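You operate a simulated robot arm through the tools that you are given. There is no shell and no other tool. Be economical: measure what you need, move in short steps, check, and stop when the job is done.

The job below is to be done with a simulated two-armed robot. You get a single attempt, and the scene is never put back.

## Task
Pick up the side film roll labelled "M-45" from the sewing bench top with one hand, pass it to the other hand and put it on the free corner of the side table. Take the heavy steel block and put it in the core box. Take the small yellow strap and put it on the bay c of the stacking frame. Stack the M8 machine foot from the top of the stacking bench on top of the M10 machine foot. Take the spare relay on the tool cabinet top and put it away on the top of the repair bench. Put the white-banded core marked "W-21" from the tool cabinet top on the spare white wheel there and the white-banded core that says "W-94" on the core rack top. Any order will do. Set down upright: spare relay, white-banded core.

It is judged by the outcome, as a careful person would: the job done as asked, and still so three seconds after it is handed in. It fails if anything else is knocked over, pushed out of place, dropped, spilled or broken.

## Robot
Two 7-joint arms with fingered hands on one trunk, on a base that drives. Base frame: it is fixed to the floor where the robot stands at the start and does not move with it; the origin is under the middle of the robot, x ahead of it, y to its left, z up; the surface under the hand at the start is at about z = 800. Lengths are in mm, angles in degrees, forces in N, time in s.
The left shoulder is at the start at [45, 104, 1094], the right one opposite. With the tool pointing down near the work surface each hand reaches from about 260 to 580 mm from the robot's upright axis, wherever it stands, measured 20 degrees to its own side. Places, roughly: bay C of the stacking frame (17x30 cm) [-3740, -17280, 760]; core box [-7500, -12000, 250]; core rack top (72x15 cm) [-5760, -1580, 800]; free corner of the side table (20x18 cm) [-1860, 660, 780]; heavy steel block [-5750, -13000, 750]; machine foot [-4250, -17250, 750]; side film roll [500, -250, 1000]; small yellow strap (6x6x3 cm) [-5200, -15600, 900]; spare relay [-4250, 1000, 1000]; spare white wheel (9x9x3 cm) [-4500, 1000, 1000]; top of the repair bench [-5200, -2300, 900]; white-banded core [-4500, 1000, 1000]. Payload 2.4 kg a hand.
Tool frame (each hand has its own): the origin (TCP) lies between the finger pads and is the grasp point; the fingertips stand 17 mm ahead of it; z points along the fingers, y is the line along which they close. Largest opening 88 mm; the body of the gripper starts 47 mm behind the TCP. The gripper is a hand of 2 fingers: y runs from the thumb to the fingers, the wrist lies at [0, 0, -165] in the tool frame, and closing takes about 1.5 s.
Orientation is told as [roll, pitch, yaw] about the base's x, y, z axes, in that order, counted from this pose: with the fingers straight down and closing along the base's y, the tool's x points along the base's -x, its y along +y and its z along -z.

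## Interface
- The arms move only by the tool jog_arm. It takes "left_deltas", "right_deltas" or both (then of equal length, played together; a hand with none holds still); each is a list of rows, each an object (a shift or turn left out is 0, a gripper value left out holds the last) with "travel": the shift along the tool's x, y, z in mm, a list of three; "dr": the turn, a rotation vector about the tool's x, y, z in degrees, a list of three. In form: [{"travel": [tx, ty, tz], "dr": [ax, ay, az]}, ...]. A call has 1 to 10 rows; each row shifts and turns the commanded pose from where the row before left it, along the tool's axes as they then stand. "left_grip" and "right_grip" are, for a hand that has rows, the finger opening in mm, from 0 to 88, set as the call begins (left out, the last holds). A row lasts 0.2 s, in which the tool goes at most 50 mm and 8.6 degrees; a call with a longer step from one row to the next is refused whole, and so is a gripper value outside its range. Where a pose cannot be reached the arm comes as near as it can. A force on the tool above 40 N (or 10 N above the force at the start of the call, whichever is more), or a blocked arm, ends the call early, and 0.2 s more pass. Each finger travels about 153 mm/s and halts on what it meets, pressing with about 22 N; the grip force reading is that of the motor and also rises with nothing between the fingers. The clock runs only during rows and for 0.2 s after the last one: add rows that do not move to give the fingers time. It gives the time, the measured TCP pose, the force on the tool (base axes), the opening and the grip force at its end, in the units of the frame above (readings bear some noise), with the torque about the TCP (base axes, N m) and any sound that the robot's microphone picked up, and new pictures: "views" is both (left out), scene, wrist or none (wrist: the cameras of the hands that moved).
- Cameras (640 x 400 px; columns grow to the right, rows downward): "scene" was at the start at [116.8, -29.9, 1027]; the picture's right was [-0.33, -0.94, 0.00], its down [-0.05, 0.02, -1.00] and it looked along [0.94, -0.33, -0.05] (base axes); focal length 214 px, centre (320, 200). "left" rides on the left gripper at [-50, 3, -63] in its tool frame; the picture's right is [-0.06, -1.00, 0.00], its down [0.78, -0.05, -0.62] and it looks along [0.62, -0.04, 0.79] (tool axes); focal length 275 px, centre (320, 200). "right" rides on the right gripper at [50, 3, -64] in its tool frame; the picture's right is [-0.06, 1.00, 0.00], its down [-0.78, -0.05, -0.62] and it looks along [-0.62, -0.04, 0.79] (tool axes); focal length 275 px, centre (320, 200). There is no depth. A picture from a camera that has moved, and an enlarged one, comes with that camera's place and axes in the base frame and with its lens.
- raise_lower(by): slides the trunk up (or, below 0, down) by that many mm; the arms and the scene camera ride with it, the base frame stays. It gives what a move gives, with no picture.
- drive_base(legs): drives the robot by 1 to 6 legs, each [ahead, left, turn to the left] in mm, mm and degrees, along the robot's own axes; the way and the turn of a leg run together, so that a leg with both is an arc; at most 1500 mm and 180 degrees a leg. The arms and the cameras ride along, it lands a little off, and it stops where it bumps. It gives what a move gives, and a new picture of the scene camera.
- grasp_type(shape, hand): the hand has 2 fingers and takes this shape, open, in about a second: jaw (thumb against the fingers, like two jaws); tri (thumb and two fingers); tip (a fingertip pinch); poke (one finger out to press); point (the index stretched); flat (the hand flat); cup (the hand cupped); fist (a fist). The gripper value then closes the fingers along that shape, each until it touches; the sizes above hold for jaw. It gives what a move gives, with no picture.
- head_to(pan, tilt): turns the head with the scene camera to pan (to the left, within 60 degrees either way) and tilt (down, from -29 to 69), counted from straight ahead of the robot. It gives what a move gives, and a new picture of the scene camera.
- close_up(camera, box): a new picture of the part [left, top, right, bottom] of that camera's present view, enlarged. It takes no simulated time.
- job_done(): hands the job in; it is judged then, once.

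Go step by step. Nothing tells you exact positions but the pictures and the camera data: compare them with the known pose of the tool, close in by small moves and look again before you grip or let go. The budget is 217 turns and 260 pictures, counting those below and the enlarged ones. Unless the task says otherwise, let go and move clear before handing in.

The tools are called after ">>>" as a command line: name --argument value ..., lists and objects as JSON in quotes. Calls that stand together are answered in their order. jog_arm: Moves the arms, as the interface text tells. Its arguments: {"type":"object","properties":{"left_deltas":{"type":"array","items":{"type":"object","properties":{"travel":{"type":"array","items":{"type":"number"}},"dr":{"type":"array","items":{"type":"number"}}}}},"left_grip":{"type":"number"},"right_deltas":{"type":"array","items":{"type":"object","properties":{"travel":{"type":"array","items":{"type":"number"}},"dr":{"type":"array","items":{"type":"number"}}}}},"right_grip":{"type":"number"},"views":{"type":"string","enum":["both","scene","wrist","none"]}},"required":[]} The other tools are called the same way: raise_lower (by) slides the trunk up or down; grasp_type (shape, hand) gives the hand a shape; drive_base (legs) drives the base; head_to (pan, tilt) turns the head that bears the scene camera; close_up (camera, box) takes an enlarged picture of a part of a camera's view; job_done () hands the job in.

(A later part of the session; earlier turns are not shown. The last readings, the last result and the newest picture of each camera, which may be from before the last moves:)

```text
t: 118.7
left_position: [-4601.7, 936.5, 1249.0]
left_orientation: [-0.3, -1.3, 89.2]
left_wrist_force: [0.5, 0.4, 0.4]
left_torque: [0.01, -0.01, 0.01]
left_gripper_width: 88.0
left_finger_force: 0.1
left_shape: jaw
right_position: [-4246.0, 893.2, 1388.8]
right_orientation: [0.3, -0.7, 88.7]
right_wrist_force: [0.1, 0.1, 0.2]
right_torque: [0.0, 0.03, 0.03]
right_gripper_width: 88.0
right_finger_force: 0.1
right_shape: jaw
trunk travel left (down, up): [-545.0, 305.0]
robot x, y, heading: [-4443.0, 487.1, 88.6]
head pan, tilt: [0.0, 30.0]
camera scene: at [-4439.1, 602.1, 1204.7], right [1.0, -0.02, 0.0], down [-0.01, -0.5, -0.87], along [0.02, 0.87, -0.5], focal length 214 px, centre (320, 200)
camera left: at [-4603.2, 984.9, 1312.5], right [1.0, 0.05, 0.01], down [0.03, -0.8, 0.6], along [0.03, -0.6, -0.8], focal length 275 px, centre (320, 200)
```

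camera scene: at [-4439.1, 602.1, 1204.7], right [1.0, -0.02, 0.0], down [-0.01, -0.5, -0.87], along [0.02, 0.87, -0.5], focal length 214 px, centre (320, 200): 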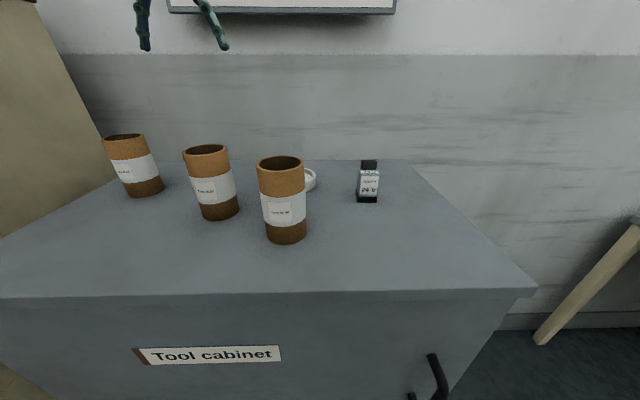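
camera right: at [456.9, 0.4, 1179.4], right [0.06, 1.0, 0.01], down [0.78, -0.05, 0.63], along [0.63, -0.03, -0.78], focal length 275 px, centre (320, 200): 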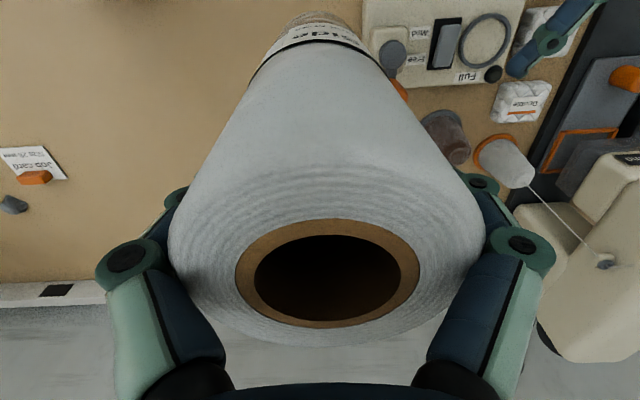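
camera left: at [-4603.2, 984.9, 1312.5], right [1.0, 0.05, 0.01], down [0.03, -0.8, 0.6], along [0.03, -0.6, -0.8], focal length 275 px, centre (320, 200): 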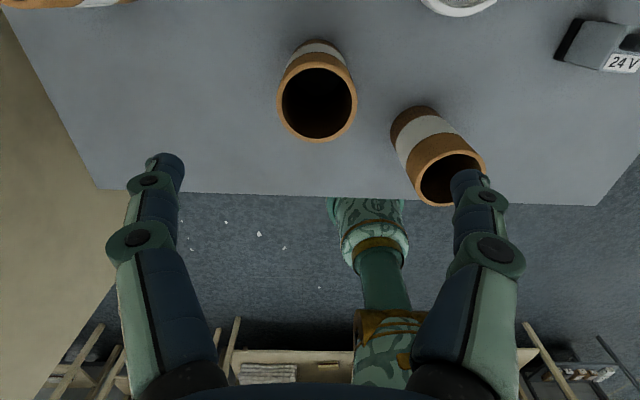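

W-21's top centre is at about [-4601, 920]. I'll move the left hand above it and descend.

>>> jog_arm --left_deltas '[{"travel": [16, 0, 0]}, {"travel": [0, 0, 40]}, {"travel": [0, 0, 40]}, {"travel": [0, 0, 35]}]' --views "both"

```text
t: 119.7
left_position: [-4603.2, 922.4, 1129.8]
left_orientation: [-0.3, -1.1, 89.1]
left_wrist_force: [0.5, -0.4, -0.4]
left_torque: [0.02, 0.0, 0.03]
left_gripper_width: 87.9
left_finger_force: 0.0
left_shape: jaw
right_position: [-4246.8, 894.0, 1387.8]
right_orientation: [0.3, -0.9, 88.6]
right_wrist_force: [-0.6, 0.9, 0.7]
right_torque: [0.0, 0.0, 0.04]
right_gripper_width: 88.0
right_finger_force: 0.2
right_shape: jaw
trunk travel left (down, up): [-545.0, 305.0]
robot x, y, heading: [-4440.4, 483.3, 88.5]
head pan, tilt: [0.0, 30.0]
camera scene: at [-4439.1, 602.2, 1204.6], right [1.0, -0.02, 0.0], down [-0.01, -0.5, -0.87], along [0.02, 0.87, -0.5], focal length 214 px, centre (320, 200)
camera left: at [-4605.5, 970.4, 1194.6], right [1.0, 0.05, 0.01], down [0.03, -0.8, 0.6], along [0.04, -0.6, -0.8], focal length 275 px, centre (320, 200)
```

scene: 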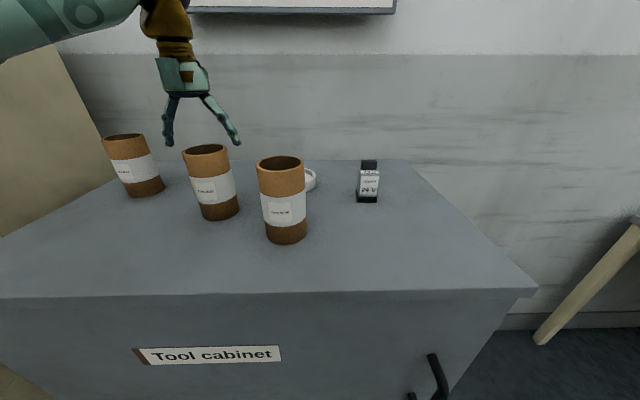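
left: 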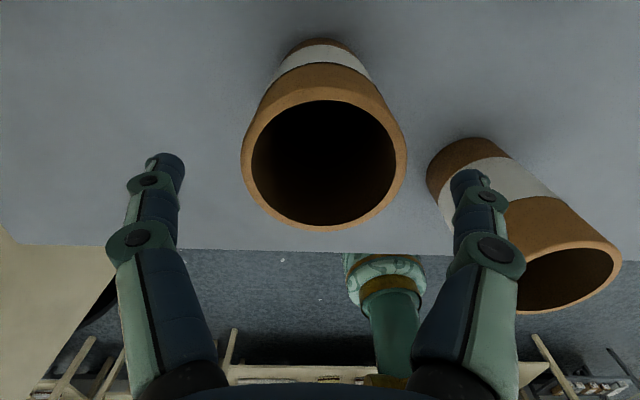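

Aligned. I'll descend 55 mm and grip.

>>> jog_arm --left_deltas '[{"travel": [-1, 2, 30]}, {"travel": [0, 0, 25]}]' --views "none"

>>> jog_arm --left_deltas '[{}, {}, {}, {}, {}, {}, {}]' --left_grip 0 --views "wrist"

```text
t: 120.3
left_position: [-4604.4, 924.4, 1078.2]
left_orientation: [-0.3, -1.4, 89.3]
left_wrist_force: [0.8, 1.1, 11.1]
left_torque: [-0.11, 0.0, 0.02]
left_gripper_width: 87.8
left_finger_force: 0.0
left_shape: jaw
right_position: [-4245.7, 892.4, 1388.8]
right_orientation: [0.4, -0.8, 88.7]
right_wrist_force: [0.3, -0.2, 0.2]
right_torque: [0.0, -0.04, 0.02]
right_gripper_width: 87.9
right_finger_force: 0.0
right_shape: jaw
trunk travel left (down, up): [-545.0, 305.0]
robot x, y, heading: [-4439.2, 483.5, 88.7]
head pan, tilt: [0.0, 30.0]
```

```text
t: 121.9
left_position: [-4605.3, 925.3, 1077.6]
left_orientation: [-0.3, -1.3, 89.3]
left_wrist_force: [-1.5, 5.9, 18.8]
left_torque: [0.09, -0.08, 0.05]
left_gripper_width: 49.8
left_finger_force: 22.0
left_shape: jaw
right_position: [-4246.5, 893.2, 1388.2]
right_orientation: [0.3, -0.9, 88.7]
right_wrist_force: [0.0, -0.1, -0.6]
right_torque: [0.04, 0.0, -0.04]
right_gripper_width: 87.9
right_finger_force: 0.0
right_shape: jaw
trunk travel left (down, up): [-545.0, 305.0]
robot x, y, heading: [-4437.4, 483.6, 88.5]
head pan, tilt: [0.0, 30.0]
camera left: at [-4606.9, 972.7, 1141.1], right [1.0, 0.05, 0.01], down [0.03, -0.8, 0.6], along [0.04, -0.6, -0.8], focal length 275 px, centre (320, 200)
```

left: 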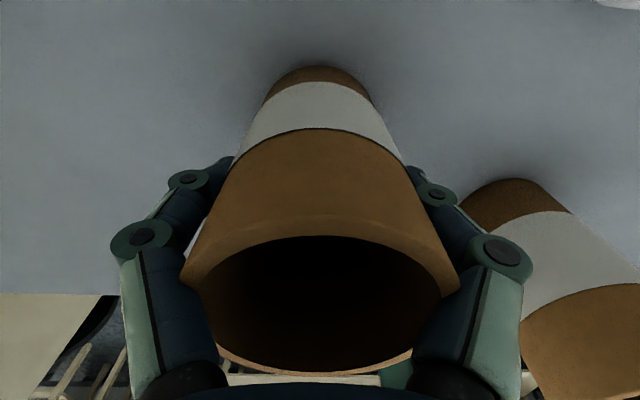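

W-21 is gripped. I'll lift it and use the right wrist camera to fix the wheel's place more exactly.

>>> jog_arm --left_deltas '[{"travel": [0, 0, -10]}, {"travel": [0, 0, -35]}, {"travel": [0, 0, -40]}, {"travel": [0, 0, -40]}, {"travel": [0, 0, -25]}]' --views "scene"

>>> close_up --camera "right" --box '[320, 0, 640, 200]'

```text
t: 123.1
left_position: [-4605.4, 920.9, 1227.5]
left_orientation: [-0.5, -1.2, 89.4]
left_wrist_force: [-0.6, 0.6, -0.1]
left_torque: [0.01, 0.02, 0.05]
left_gripper_width: 48.3
left_finger_force: 22.1
left_shape: jaw
right_position: [-4246.4, 893.0, 1389.0]
right_orientation: [0.3, -0.8, 88.6]
right_wrist_force: [0.5, -0.6, -0.5]
right_torque: [-0.02, 0.01, 0.02]
right_gripper_width: 87.9
right_finger_force: 0.1
right_shape: jaw
trunk travel left (down, up): [-545.0, 305.0]
robot x, y, heading: [-4441.4, 481.6, 88.5]
head pan, tilt: [0.0, 30.0]
camera scene: at [-4439.1, 602.1, 1204.7], right [1.0, -0.02, 0.0], down [-0.01, -0.5, -0.87], along [0.02, 0.87, -0.5], focal length 214 px, centre (320, 200)
```

scene: 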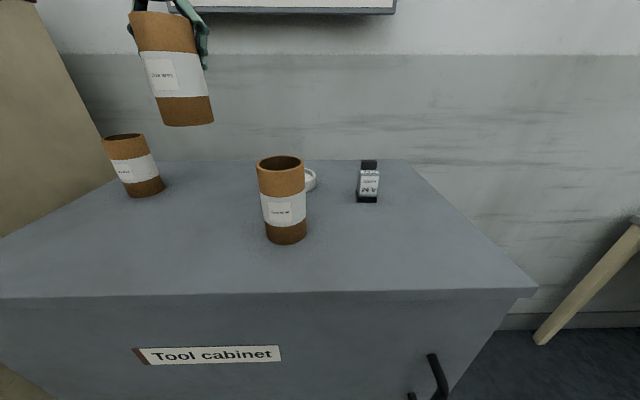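

```text
2.00 times, centred on (480, 100) of right
camera zoom: at [-4251.2, 843.0, 1452.1], right [-1.0, 0.08, 0.01], down [0.07, 0.77, 0.63], along [0.05, 0.63, -0.78], focal length 551 px, centre (0, 400)
```

zoom: 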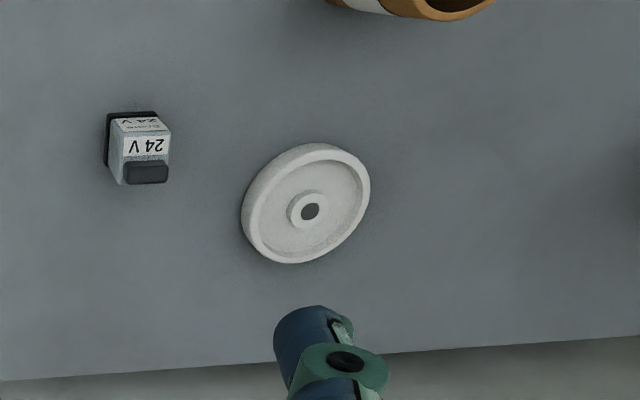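

The wheel's centre is at about [-4482, 1016] and its recess fits the core. I'll carry W-21 over it at height and look.

>>> jog_arm --left_deltas '[{"travel": [-47, 0, 0]}, {"travel": [-48, 0, 0]}, {"travel": [0, -41, 0]}, {"travel": [0, -41, 0]}, {"travel": [0, -41, 0]}, {}]' --views "both"

>>> close_up --camera "right" --box '[320, 0, 640, 200]'

```text
t: 124.5
left_position: [-4484.4, 1015.0, 1230.5]
left_orientation: [-0.3, -1.2, 89.1]
left_wrist_force: [0.5, -1.1, -0.8]
left_torque: [0.0, -0.01, 0.01]
left_gripper_width: 46.9
left_finger_force: 22.2
left_shape: jaw
right_position: [-4247.1, 893.1, 1388.0]
right_orientation: [0.3, -0.7, 88.7]
right_wrist_force: [-0.3, 0.7, -0.4]
right_torque: [-0.03, -0.04, 0.0]
right_gripper_width: 88.1
right_finger_force: 0.1
right_shape: jaw
trunk travel left (down, up): [-545.0, 305.0]
robot x, y, heading: [-4442.8, 483.7, 88.6]
head pan, tilt: [0.0, 30.0]
camera scene: at [-4439.5, 602.3, 1204.6], right [1.0, -0.02, 0.0], down [-0.01, -0.5, -0.87], along [0.02, 0.87, -0.5], focal length 214 px, centre (320, 200)
camera left: at [-4486.9, 1062.1, 1294.1], right [1.0, 0.05, 0.01], down [0.03, -0.8, 0.6], along [0.04, -0.6, -0.8], focal length 275 px, centre (320, 200)
```

scene: 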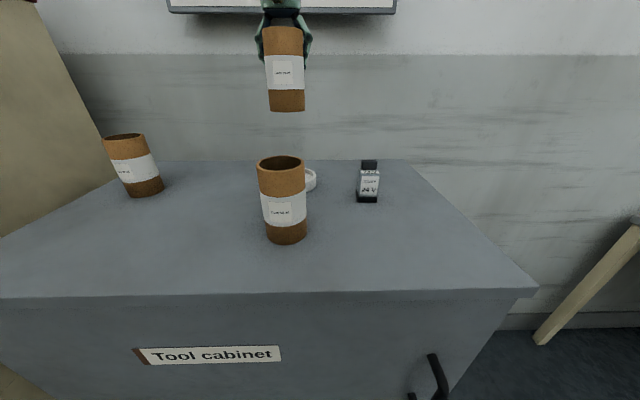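
left: 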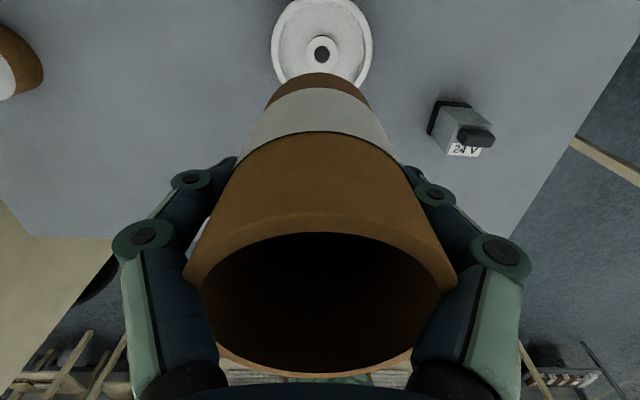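

```text
2.00 times, centred on (480, 100) of right
camera zoom: at [-4251.7, 843.3, 1452.1], right [-1.0, 0.08, 0.01], down [0.07, 0.77, 0.63], along [0.05, 0.63, -0.78], focal length 551 px, centre (0, 400)
```

zoom: 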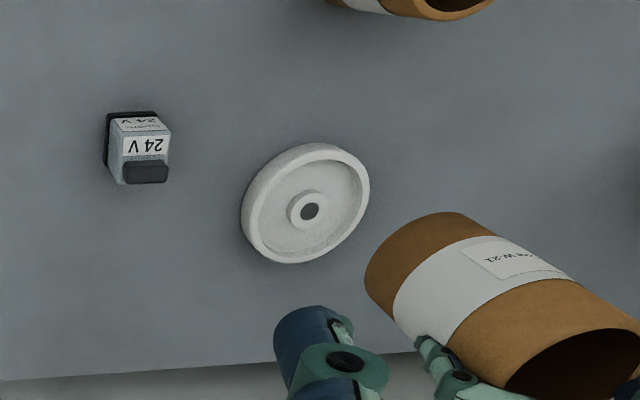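

The left camera sees the wheel's hub at about [-4481, 1018]. I'll correct by 3 mm each way and lower.

>>> jog_arm --left_deltas '[{"travel": [-3, -3, 0]}, {"travel": [0, 0, 40]}, {"travel": [0, 0, 40]}, {"travel": [0, 0, 30]}, {}]' --views "both"

>>> close_up --camera "right" --box '[320, 0, 640, 200]'

```text
t: 125.7
left_position: [-4478.9, 1020.9, 1121.5]
left_orientation: [-0.2, -1.1, 89.2]
left_wrist_force: [0.3, 0.4, -0.7]
left_torque: [0.0, 0.02, 0.03]
left_gripper_width: 45.0
left_finger_force: 21.6
left_shape: jaw
right_position: [-4245.8, 893.4, 1388.0]
right_orientation: [0.3, -0.8, 88.7]
right_wrist_force: [-0.7, 0.9, 0.4]
right_torque: [-0.01, -0.05, 0.01]
right_gripper_width: 87.8
right_finger_force: 0.1
right_shape: jaw
trunk travel left (down, up): [-545.0, 305.0]
robot x, y, heading: [-4443.0, 485.4, 88.9]
head pan, tilt: [0.0, 30.0]
camera scene: at [-4439.1, 602.2, 1204.7], right [1.0, -0.02, 0.0], down [-0.01, -0.5, -0.87], along [0.02, 0.87, -0.5], focal length 214 px, centre (320, 200)
camera left: at [-4480.2, 1068.8, 1184.6], right [1.0, 0.05, 0.01], down [0.03, -0.8, 0.6], along [0.03, -0.6, -0.8], focal length 275 px, centre (320, 200)
```

scene: 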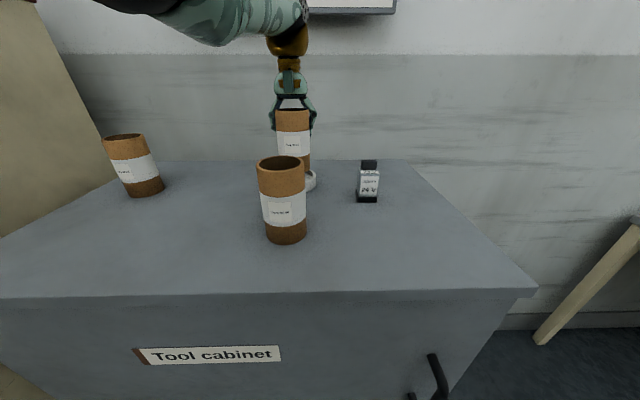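
left: 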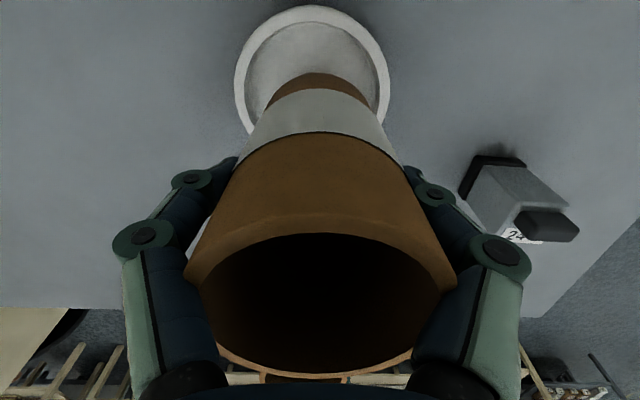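

```text
2.00 times, centred on (480, 100) of right
camera zoom: at [-4251.2, 843.1, 1452.1], right [-1.0, 0.08, 0.01], down [0.07, 0.77, 0.63], along [0.05, 0.63, -0.78], focal length 551 px, centre (0, 400)
```

zoom: 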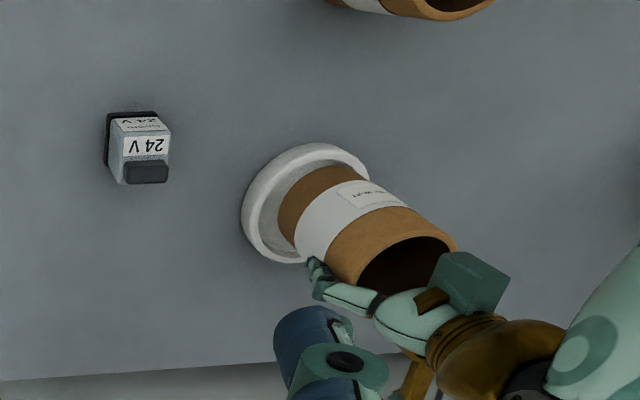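

The core is centred over the wheel's recess. I'll shift 2 mm and lower slowly to contact.

>>> jog_arm --left_deltas '[{"travel": [1, 2.5, 8]}, {"travel": [0, 0, 6]}, {"travel": [0, 0, 4]}, {"travel": [0, 0, 3]}, {"travel": [0, 0, 3]}, {"travel": [0, 0, 3]}]' --views "wrist"

>>> close_up --camera "right" --box '[400, 30, 560, 150]'

```text
t: 127.2
left_position: [-4478.8, 1020.2, 1099.9]
left_orientation: [-0.5, -2.1, 89.0]
left_wrist_force: [-1.4, -6.5, 20.6]
left_torque: [-0.09, 0.05, 0.02]
left_gripper_width: 43.8
left_finger_force: 22.1
left_shape: jaw
right_position: [-4246.0, 890.6, 1389.0]
right_orientation: [0.3, -0.9, 88.7]
right_wrist_force: [1.0, -0.6, 0.7]
right_torque: [-0.01, -0.04, -0.01]
right_gripper_width: 88.0
right_finger_force: 0.0
right_shape: jaw
trunk travel left (down, up): [-545.0, 305.0]
robot x, y, heading: [-4443.0, 484.8, 88.6]
head pan, tilt: [0.0, 30.0]
stopped in row 6 (left hand): the force on the tool passed its limit at 41 N (the readings are from after the stop); the commanded pose is now the measured one
camera left: at [-4481.2, 1067.1, 1164.3], right [1.0, 0.05, 0.01], down [0.03, -0.81, 0.59], along [0.04, -0.59, -0.81], focal length 275 px, centre (320, 200)
```

left: 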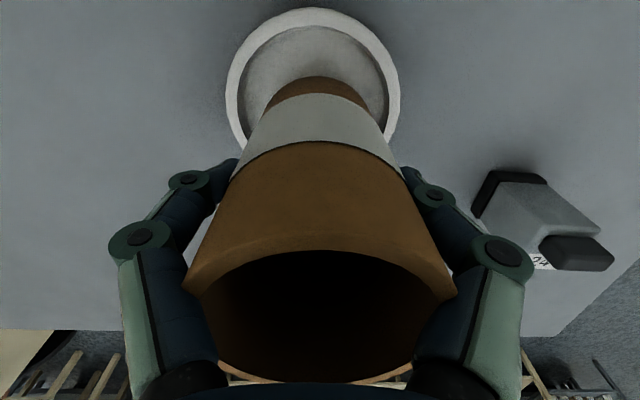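

```text
3.33 times, centred on (480, 90) of right
camera zoom: at [-4251.3, 840.7, 1452.7], right [-1.0, 0.08, 0.01], down [0.07, 0.77, 0.63], along [0.05, 0.63, -0.78], focal length 918 px, centre (-213, 567)
```

zoom: 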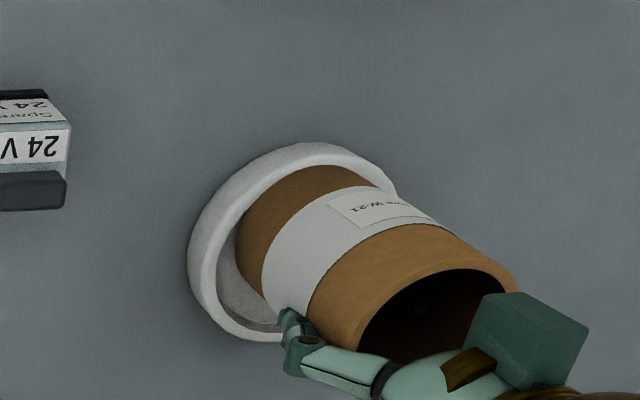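

The left view shows the core sits about 14 mm too far toward the robot within the wheel, because the fingers hold it behind its centre. I'll lift slightly, shift it and check.

>>> jog_arm --left_deltas '[{"travel": [0, 0, -10]}, {"travel": [0, 0, -8]}, {"travel": [-8, 1.5, 0]}, {"travel": [-8, 1, 0]}, {}]' --views "wrist"

>>> close_up --camera "right" --box '[400, 30, 560, 150]'

```text
t: 128.4
left_position: [-4486.0, 1024.6, 1115.8]
left_orientation: [-0.4, -1.6, 89.2]
left_wrist_force: [0.3, 0.6, 0.6]
left_torque: [0.0, 0.02, 0.03]
left_gripper_width: 43.9
left_finger_force: 22.1
left_shape: jaw
left hand out of reach, approached as far as the arm can: row 3, 4
right_position: [-4246.9, 893.1, 1388.2]
right_orientation: [0.3, -0.7, 88.7]
right_wrist_force: [-0.3, -0.2, -0.5]
right_torque: [-0.02, -0.01, 0.0]
right_gripper_width: 87.9
right_finger_force: 0.1
right_shape: jaw
trunk travel left (down, up): [-545.0, 305.0]
robot x, y, heading: [-4437.3, 487.1, 88.6]
head pan, tilt: [0.0, 30.0]
camera left: at [-4488.0, 1071.1, 1179.6], right [1.0, 0.05, 0.01], down [0.03, -0.8, 0.59], along [0.04, -0.59, -0.8], focal length 275 px, centre (320, 200)
```

left: 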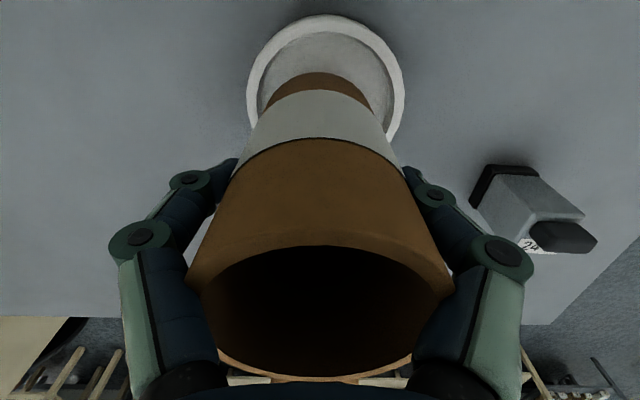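

```text
3.33 times, centred on (480, 90) of right
camera zoom: at [-4251.2, 843.2, 1452.1], right [-1.0, 0.08, 0.01], down [0.07, 0.77, 0.63], along [0.05, 0.63, -0.78], focal length 918 px, centre (-213, 567)
```

zoom: 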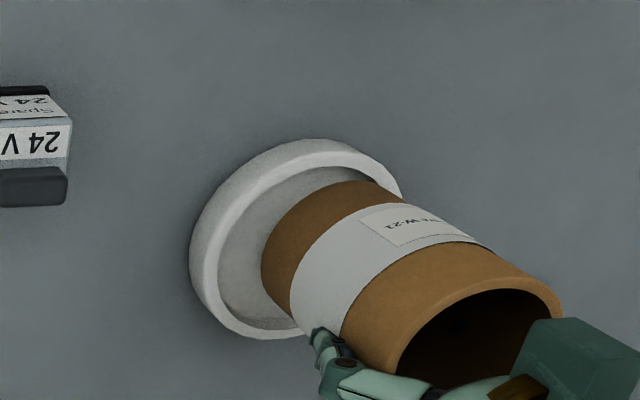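

The arm has reached its limit forward, so I'll creep the base ahead 25 mm.

>>> drive_base --legs '[[25, 0, 0]]'

>>> jog_arm --left_deltas '[{"travel": [0, -3, 0]}, {}]' --views "wrist"

```text
t: 129.2
left_position: [-4484.9, 1050.0, 1114.9]
left_orientation: [-0.5, -1.7, 89.1]
left_wrist_force: [0.8, 0.1, 0.8]
left_torque: [0.0, 0.04, 0.0]
left_gripper_width: 44.2
left_finger_force: 21.8
left_shape: jaw
right_position: [-4245.8, 919.2, 1387.4]
right_orientation: [0.3, -0.7, 88.7]
right_wrist_force: [0.8, 0.3, -1.0]
right_torque: [0.01, 0.02, 0.03]
right_gripper_width: 88.0
right_finger_force: 0.0
right_shape: jaw
trunk travel left (down, up): [-545.0, 305.0]
robot x, y, heading: [-4444.2, 506.9, 88.7]
head pan, tilt: [0.0, 30.0]
camera scene: at [-4438.4, 628.6, 1204.5], right [1.0, -0.02, 0.0], down [-0.01, -0.5, -0.87], along [0.02, 0.86, -0.5], focal length 214 px, centre (320, 200)
```

scene: 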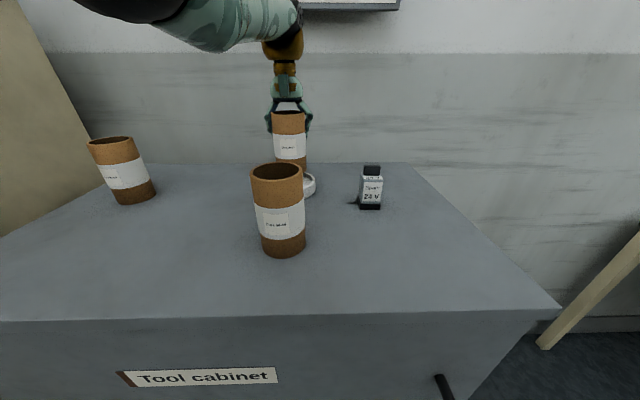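

```text
t: 129.8
left_position: [-4482.6, 1048.0, 1114.4]
left_orientation: [-0.3, -1.8, 89.1]
left_wrist_force: [-0.3, -0.3, -0.9]
left_torque: [0.03, -0.04, 0.0]
left_gripper_width: 44.4
left_finger_force: 22.0
left_shape: jaw
right_position: [-4246.7, 917.6, 1388.9]
right_orientation: [0.4, -0.8, 88.7]
right_wrist_force: [0.8, -0.2, 0.0]
right_torque: [-0.02, -0.01, 0.01]
right_gripper_width: 87.9
right_finger_force: 0.1
right_shape: jaw
trunk travel left (down, up): [-545.0, 305.0]
robot x, y, heading: [-4439.5, 510.6, 88.6]
head pan, tilt: [0.0, 30.0]
camera left: at [-4484.2, 1095.0, 1179.0], right [1.0, 0.05, 0.01], down [0.03, -0.8, 0.59], along [0.04, -0.59, -0.8], focal length 275 px, centre (320, 200)
```

left: 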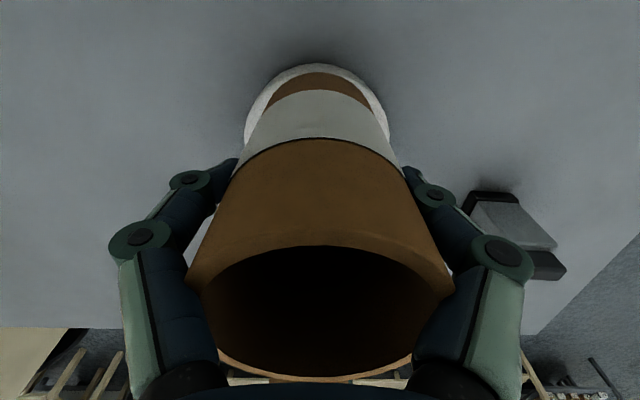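

Now the core is about 14 mm too far forward, so I'll move it back and check the gap at the rear rim.

>>> jog_arm --left_deltas '[{"travel": [14, 0, 0]}, {"travel": [0, 0, 6]}, {}]' --views "wrist"

>>> close_up --camera "right" --box '[400, 10, 560, 130]'

```text
t: 130.6
left_position: [-4482.4, 1034.6, 1108.7]
left_orientation: [-0.3, -1.8, 89.1]
left_wrist_force: [0.0, -0.2, -0.5]
left_torque: [0.02, 0.01, -0.01]
left_gripper_width: 44.1
left_finger_force: 21.9
left_shape: jaw
right_position: [-4245.6, 918.4, 1387.9]
right_orientation: [0.4, -0.8, 88.7]
right_wrist_force: [0.3, -0.2, 0.0]
right_torque: [0.01, 0.0, 0.0]
right_gripper_width: 88.2
right_finger_force: 0.1
right_shape: jaw
trunk travel left (down, up): [-545.0, 305.0]
robot x, y, heading: [-4440.7, 509.6, 88.5]
head pan, tilt: [0.0, 30.0]
camera left: at [-4485.2, 1081.6, 1173.1], right [1.0, 0.05, 0.01], down [0.03, -0.8, 0.59], along [0.04, -0.59, -0.8], focal length 275 px, centre (320, 200)
```

left: 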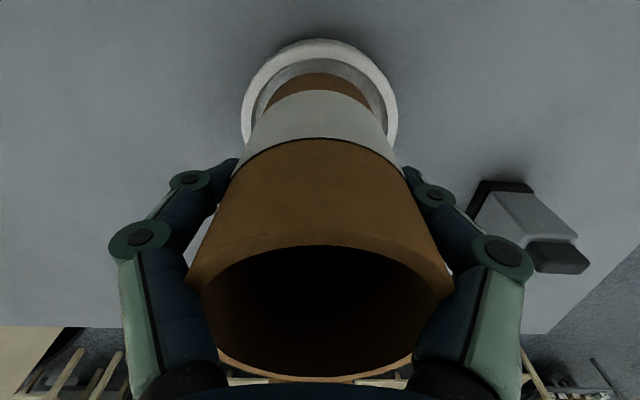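

```text
3.33 times, centred on (480, 70) of right
camera zoom: at [-4250.5, 867.8, 1452.1], right [-1.0, 0.08, 0.01], down [0.07, 0.77, 0.63], along [0.05, 0.63, -0.78], focal length 918 px, centre (-213, 633)
```

zoom: 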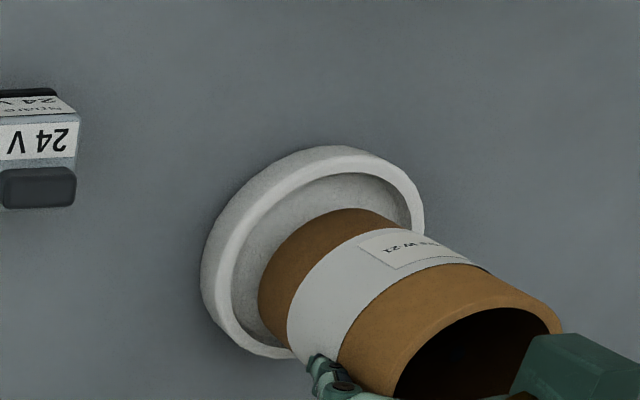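

The core is now centred in the recess in x and y. I'll lower it to contact.

>>> jog_arm --left_deltas '[{"travel": [0, 0, 4]}, {"travel": [0, 0, 3]}, {"travel": [0, 0, 3]}, {"travel": [0, 0, 2.5]}, {"travel": [0, 0, 2.5]}, {"travel": [0, 0, 2.5]}]' --views "wrist"

>>> close_up --camera "right" --box '[400, 10, 560, 130]'

```text
t: 131.9
left_position: [-4481.7, 1035.9, 1098.9]
left_orientation: [-0.5, -2.6, 89.2]
left_wrist_force: [-1.3, -4.6, 17.8]
left_torque: [-0.18, -0.01, 0.01]
left_gripper_width: 43.8
left_finger_force: 22.8
left_shape: jaw
right_position: [-4245.7, 915.7, 1389.8]
right_orientation: [0.4, -0.8, 88.7]
right_wrist_force: [-0.1, 0.3, -0.4]
right_torque: [-0.01, 0.0, 0.0]
right_gripper_width: 88.2
right_finger_force: 0.0
right_shape: jaw
trunk travel left (down, up): [-545.0, 305.0]
robot x, y, heading: [-4440.2, 509.0, 88.6]
head pan, tilt: [0.0, 30.0]
stopped in row 6 (left hand): the force on the tool passed its limit at 44 N (the readings are from after the stop); the commanded pose is now the measured one
camera left: at [-4484.0, 1082.4, 1164.4], right [1.0, 0.05, 0.01], down [0.03, -0.81, 0.58], along [0.04, -0.58, -0.81], focal length 275 px, centre (320, 200)
```

left: 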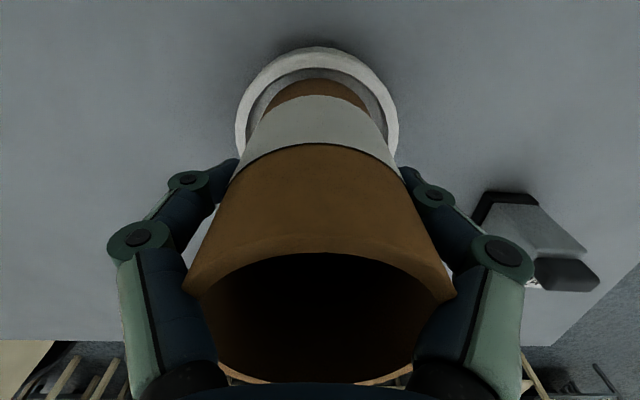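

```text
3.33 times, centred on (480, 70) of right
camera zoom: at [-4250.7, 865.7, 1452.6], right [-1.0, 0.08, 0.01], down [0.07, 0.77, 0.63], along [0.05, 0.63, -0.78], focal length 918 px, centre (-213, 633)
```

zoom: 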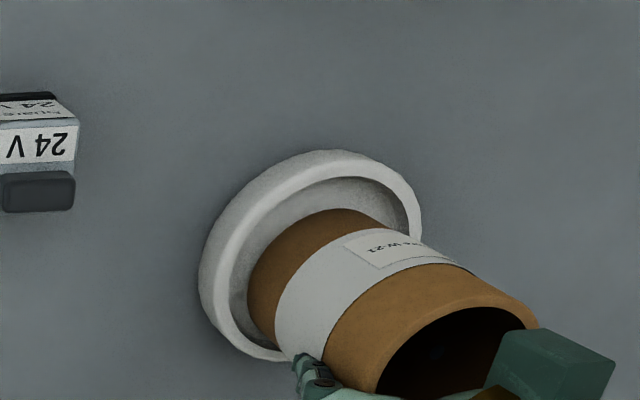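

The core rests centred in the wheel. I'll ease the pressure and open the left hand.

>>> jog_arm --left_deltas '[{"travel": [0, 0, -1.5]}, {}, {}]' --views "none"

>>> jog_arm --left_deltas '[{}, {}, {}, {}, {}, {}]' --left_grip 88 --views "wrist"

>>> close_up --camera "right" --box '[400, 10, 560, 130]'

```text
t: 132.7
left_position: [-4483.2, 1037.2, 1099.0]
left_orientation: [-0.5, -2.4, 89.2]
left_wrist_force: [-1.8, -1.1, 20.7]
left_torque: [-0.18, -0.04, -0.01]
left_gripper_width: 43.8
left_finger_force: 21.9
left_shape: jaw
right_position: [-4244.5, 916.0, 1388.7]
right_orientation: [0.3, -0.9, 88.7]
right_wrist_force: [-0.6, 0.1, 0.5]
right_torque: [0.02, -0.01, -0.02]
right_gripper_width: 87.9
right_finger_force: 0.0
right_shape: jaw
trunk travel left (down, up): [-545.0, 305.0]
robot x, y, heading: [-4440.7, 507.6, 88.8]
head pan, tilt: [0.0, 30.0]
```

```text
t: 134.1
left_position: [-4481.1, 1036.6, 1097.3]
left_orientation: [-0.5, -2.4, 89.2]
left_wrist_force: [0.4, 1.0, 17.0]
left_torque: [-0.08, -0.04, 0.02]
left_gripper_width: 87.6
left_finger_force: 0.1
left_shape: jaw
right_position: [-4246.3, 916.6, 1388.5]
right_orientation: [0.3, -0.9, 88.7]
right_wrist_force: [0.1, 0.3, 0.2]
right_torque: [-0.04, -0.01, -0.01]
right_gripper_width: 87.9
right_finger_force: 0.0
right_shape: jaw
trunk travel left (down, up): [-545.0, 305.0]
robot x, y, heading: [-4437.9, 508.5, 88.8]
head pan, tilt: [0.0, 30.0]
camera left: at [-4483.5, 1082.5, 1163.4], right [1.0, 0.05, 0.01], down [0.03, -0.81, 0.59], along [0.04, -0.58, -0.81], focal length 275 px, centre (320, 200)
```

left: 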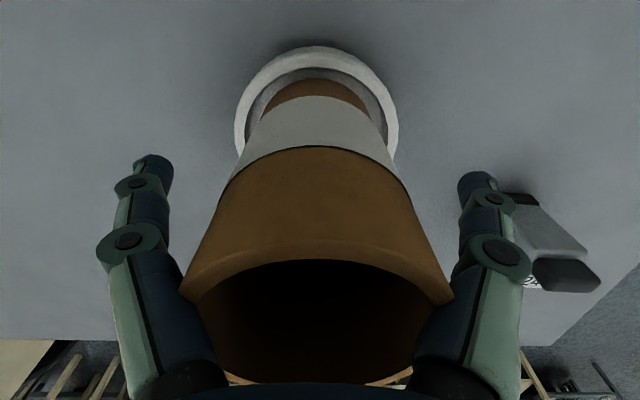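

```text
3.33 times, centred on (480, 70) of right
camera zoom: at [-4250.2, 866.5, 1452.4], right [-1.0, 0.08, 0.01], down [0.07, 0.77, 0.63], along [0.05, 0.63, -0.78], focal length 918 px, centre (-213, 633)
```

zoom: 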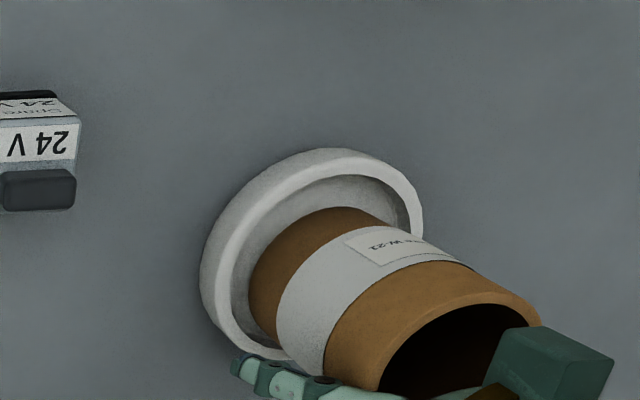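

The core stands in the wheel. I'll raise the hand straight up, clear of it.

>>> jog_arm --left_deltas '[{"travel": [0, 0, -5]}, {"travel": [0, 0, -15]}, {"travel": [0, 0, -35]}, {"travel": [0, 0, -45]}, {"travel": [0, 0, -45]}]' --views "both"

>>> close_up --camera "right" --box '[400, 10, 560, 130]'

```text
t: 135.3
left_position: [-4481.2, 1030.5, 1243.5]
left_orientation: [-0.5, -2.3, 89.1]
left_wrist_force: [-0.3, -0.1, 0.0]
left_torque: [-0.03, -0.02, -0.01]
left_gripper_width: 87.7
left_finger_force: 0.1
left_shape: jaw
right_position: [-4246.2, 918.8, 1388.6]
right_orientation: [0.3, -0.9, 88.7]
right_wrist_force: [-0.3, -0.1, 0.0]
right_torque: [0.01, -0.03, 0.0]
right_gripper_width: 87.7
right_finger_force: 0.2
right_shape: jaw
trunk travel left (down, up): [-545.0, 305.0]
robot x, y, heading: [-4438.1, 508.1, 88.6]
head pan, tilt: [0.0, 30.0]
camera scene: at [-4438.4, 626.7, 1204.7], right [1.0, -0.02, 0.0], down [-0.01, -0.5, -0.87], along [0.02, 0.87, -0.5], focal length 214 px, centre (320, 200)
camera left: at [-4484.2, 1076.6, 1306.3], right [1.0, 0.05, 0.01], down [0.03, -0.81, 0.59], along [0.04, -0.59, -0.81], focal length 275 px, centre (320, 200)
```

scene: 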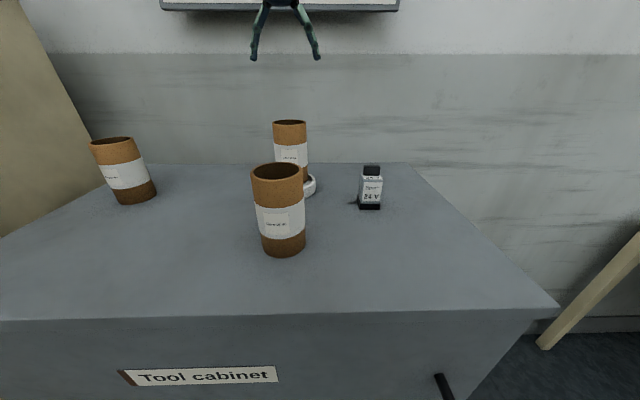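
left: 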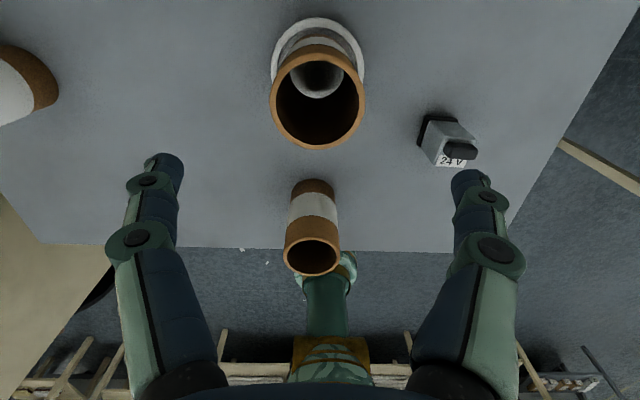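

```text
3.33 times, centred on (480, 70) of right
camera zoom: at [-4250.4, 867.5, 1452.2], right [-1.0, 0.08, 0.01], down [0.07, 0.77, 0.63], along [0.05, 0.63, -0.78], focal length 918 px, centre (-213, 633)
```

zoom: 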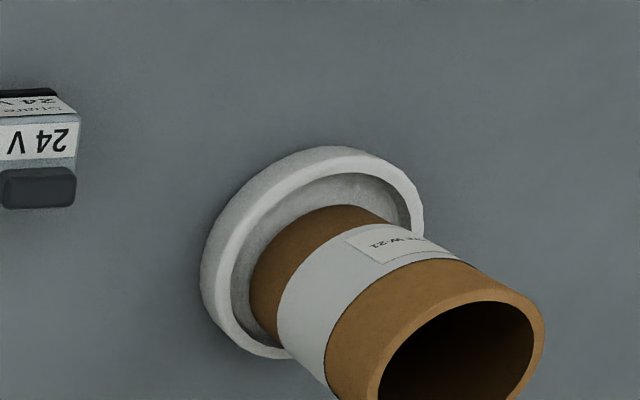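

W-21 stands upright in the wheel. Next is W-94 at the left, so I'll look left to check clearance to the machine before shifting.

>>> head_to --pan 55 --tilt 25

```text
t: 136.6
left_position: [-4482.3, 1030.4, 1241.2]
left_orientation: [-0.5, -2.3, 89.2]
left_wrist_force: [0.0, 0.0, 0.0]
left_torque: [0.01, -0.01, -0.03]
left_gripper_width: 87.7
left_finger_force: 0.1
left_shape: jaw
right_position: [-4246.9, 918.6, 1389.0]
right_orientation: [0.2, -0.8, 88.7]
right_wrist_force: [-0.2, -0.6, -0.3]
right_torque: [0.01, -0.01, -0.03]
right_gripper_width: 88.1
right_finger_force: 0.1
right_shape: jaw
trunk travel left (down, up): [-545.0, 305.0]
robot x, y, heading: [-4442.3, 509.6, 88.8]
head pan, tilt: [55.0, 25.0]
camera scene: at [-4514.8, 591.2, 1212.6], right [0.59, 0.81, 0.0], down [0.34, -0.25, -0.91], along [-0.73, 0.54, -0.42], focal length 214 px, centre (320, 200)
```

scene: 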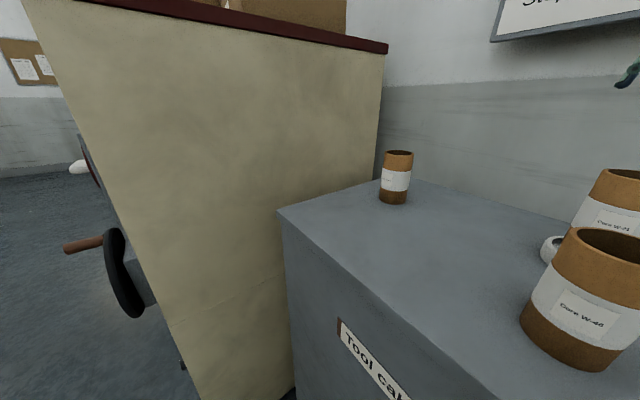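

The machine's side is at about x -4900, beside the cabinet. I'll shift left 110 mm, which should just bring W-94 into the left arm's reach while staying clear.

>>> drive_base --legs '[[10, 110, 0]]'

>>> jog_arm --left_deltas '[{"travel": [10, 40, 0]}, {"travel": [0, 45, 0]}, {"travel": [0, 45, 0]}, {"travel": [0, 35, 0]}]' --views "both"

```text
t: 137.8
left_position: [-4592.0, 1041.5, 1241.5]
left_orientation: [-0.5, -2.3, 89.1]
left_wrist_force: [-0.3, 0.9, -0.2]
left_torque: [0.03, 0.01, -0.01]
left_gripper_width: 88.1
left_finger_force: 0.1
left_shape: jaw
right_position: [-4355.2, 929.3, 1388.1]
right_orientation: [0.1, -0.7, 88.6]
right_wrist_force: [-0.1, -0.2, -0.2]
right_torque: [-0.02, 0.0, -0.01]
right_gripper_width: 88.0
right_finger_force: 0.0
right_shape: jaw
trunk travel left (down, up): [-545.0, 305.0]
robot x, y, heading: [-4549.2, 519.7, 88.7]
head pan, tilt: [55.0, 25.0]
camera scene: at [-4624.8, 602.6, 1212.6], right [0.59, 0.81, 0.0], down [0.34, -0.25, -0.91], along [-0.73, 0.54, -0.42], focal length 214 px, centre (320, 200)
```

scene: 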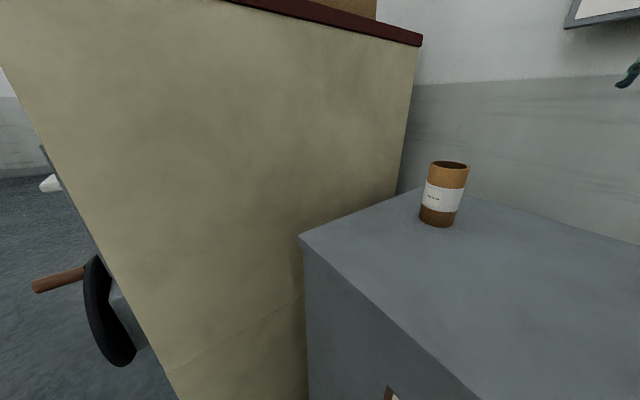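

```text
t: 138.8
left_position: [-4755.9, 1040.1, 1241.4]
left_orientation: [-0.6, -2.4, 89.2]
left_wrist_force: [-0.7, 0.9, -0.1]
left_torque: [-0.01, 0.0, 0.02]
left_gripper_width: 88.0
left_finger_force: 0.2
left_shape: jaw
left hand out of reach, approached as far as the arm can: row 1
right_position: [-4354.9, 930.1, 1388.9]
right_orientation: [0.2, -0.7, 88.6]
right_wrist_force: [-0.3, 0.8, 0.1]
right_torque: [0.02, 0.01, -0.01]
right_gripper_width: 88.1
right_finger_force: 0.0
right_shape: jaw
trunk travel left (down, up): [-545.0, 305.0]
robot x, y, heading: [-4551.3, 519.4, 88.6]
head pan, tilt: [55.0, 25.0]
camera scene: at [-4623.9, 602.7, 1212.6], right [0.59, 0.81, 0.0], down [0.34, -0.25, -0.91], along [-0.73, 0.54, -0.42], focal length 214 px, centre (320, 200)
camera left: at [-4756.8, 1087.1, 1306.4], right [1.0, 0.04, 0.01], down [0.03, -0.81, 0.59], along [0.04, -0.59, -0.81], focal length 275 px, centre (320, 200)
```

scene: 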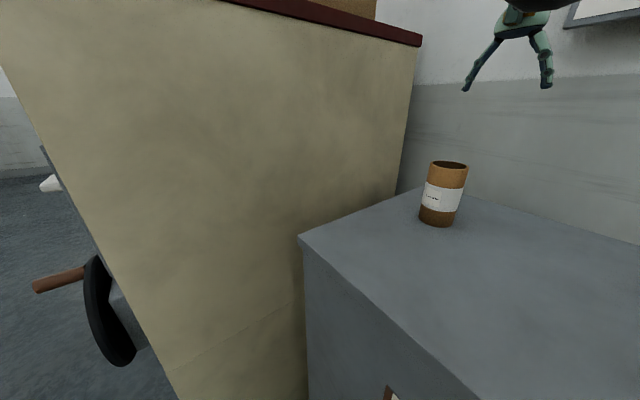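
left: 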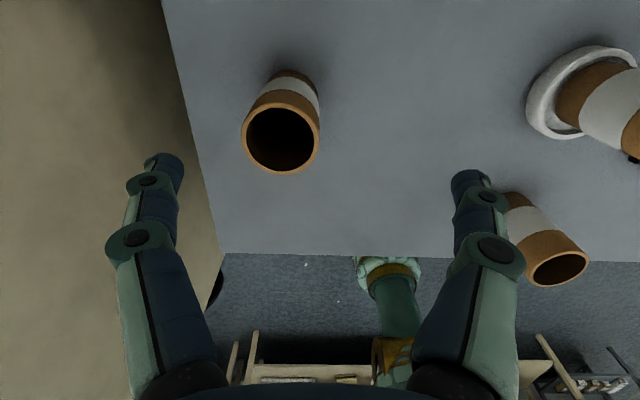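

W-94's top centre is at about [-4780, 998]. I'll move over it and part-way down, then check.

>>> jog_arm --left_deltas '[{"travel": [22, 12, 0]}, {"travel": [22, 12, 0]}, {"travel": [0, 0, 45]}, {"travel": [0, 0, 45]}, {"travel": [0, 0, 18]}]' --views "both"

```text
t: 140.0
left_position: [-4780.1, 1007.6, 1132.2]
left_orientation: [-0.5, -2.3, 89.1]
left_wrist_force: [0.4, -0.3, 0.2]
left_torque: [-0.01, -0.02, -0.01]
left_gripper_width: 88.0
left_finger_force: 0.2
left_shape: jaw
right_position: [-4355.1, 929.9, 1388.1]
right_orientation: [0.3, -0.8, 88.6]
right_wrist_force: [-0.2, 0.6, -0.7]
right_torque: [0.04, -0.01, -0.03]
right_gripper_width: 88.1
right_finger_force: 0.0
right_shape: jaw
trunk travel left (down, up): [-545.0, 305.0]
robot x, y, heading: [-4550.5, 519.2, 88.6]
head pan, tilt: [55.0, 25.0]
camera scene: at [-4623.6, 602.7, 1212.6], right [0.59, 0.81, 0.0], down [0.34, -0.25, -0.91], along [-0.73, 0.54, -0.42], focal length 214 px, centre (320, 200)
camera left: at [-4781.1, 1054.4, 1196.2], right [1.0, 0.05, 0.01], down [0.03, -0.81, 0.59], along [0.04, -0.59, -0.81], focal length 275 px, centre (320, 200)
```

scene: 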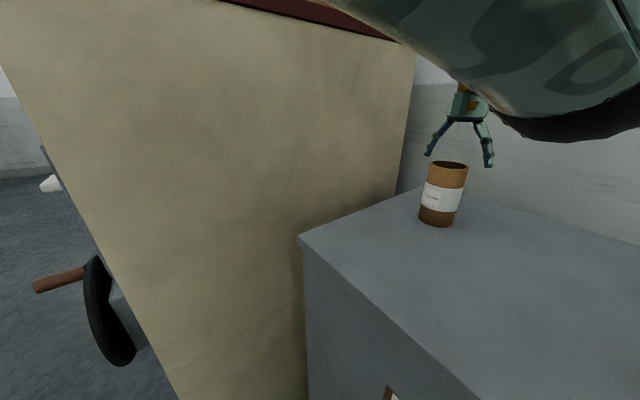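
left: 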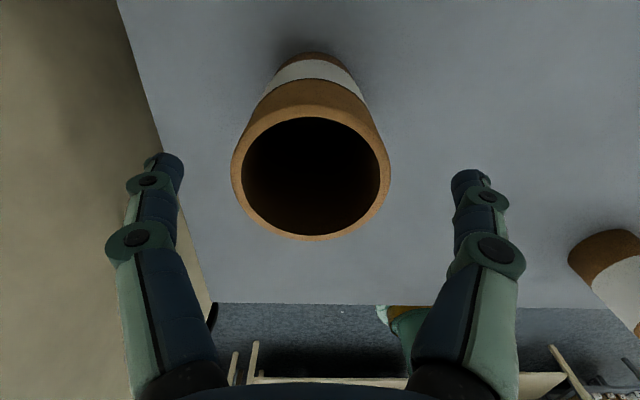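

Now I'll shift 10 mm toward the robot, descend and grip.

>>> jog_arm --left_deltas '[{"travel": [11, 0, 0]}, {"travel": [0, 0, 28]}, {"travel": [0, 0, 20]}]' --views "none"

>>> jog_arm --left_deltas '[{}, {}, {}, {}, {}]' --left_grip 0 --views "wrist"

```text
t: 140.8
left_position: [-4778.1, 995.5, 1081.1]
left_orientation: [-0.4, -2.4, 89.1]
left_wrist_force: [-0.2, -0.5, 1.8]
left_torque: [0.02, 0.03, 0.01]
left_gripper_width: 87.8
left_finger_force: 0.0
left_shape: jaw
right_position: [-4354.5, 928.9, 1388.9]
right_orientation: [0.3, -0.7, 88.6]
right_wrist_force: [0.3, -0.3, 0.3]
right_torque: [-0.03, -0.01, -0.01]
right_gripper_width: 88.0
right_finger_force: 0.0
right_shape: jaw
trunk travel left (down, up): [-545.0, 305.0]
robot x, y, heading: [-4548.1, 520.6, 88.7]
head pan, tilt: [55.0, 25.0]
```

```text
t: 142.0
left_position: [-4777.7, 995.0, 1081.9]
left_orientation: [-0.6, -2.3, 89.1]
left_wrist_force: [0.5, -1.2, 1.7]
left_torque: [-0.08, -0.05, -0.01]
left_gripper_width: 54.0
left_finger_force: 21.9
left_shape: jaw
right_position: [-4353.9, 928.8, 1388.7]
right_orientation: [0.3, -0.8, 88.5]
right_wrist_force: [-0.4, -1.4, -0.6]
right_torque: [-0.03, -0.03, -0.01]
right_gripper_width: 87.8
right_finger_force: 0.1
right_shape: jaw
trunk travel left (down, up): [-545.0, 305.0]
robot x, y, heading: [-4546.8, 521.1, 88.8]
head pan, tilt: [55.0, 25.0]
camera left: at [-4779.9, 1041.9, 1146.5], right [1.0, 0.05, 0.01], down [0.03, -0.81, 0.59], along [0.04, -0.59, -0.81], focal length 275 px, centre (320, 200)
```

left: 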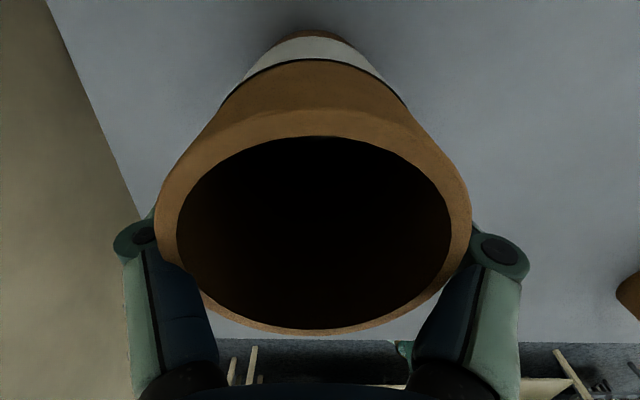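

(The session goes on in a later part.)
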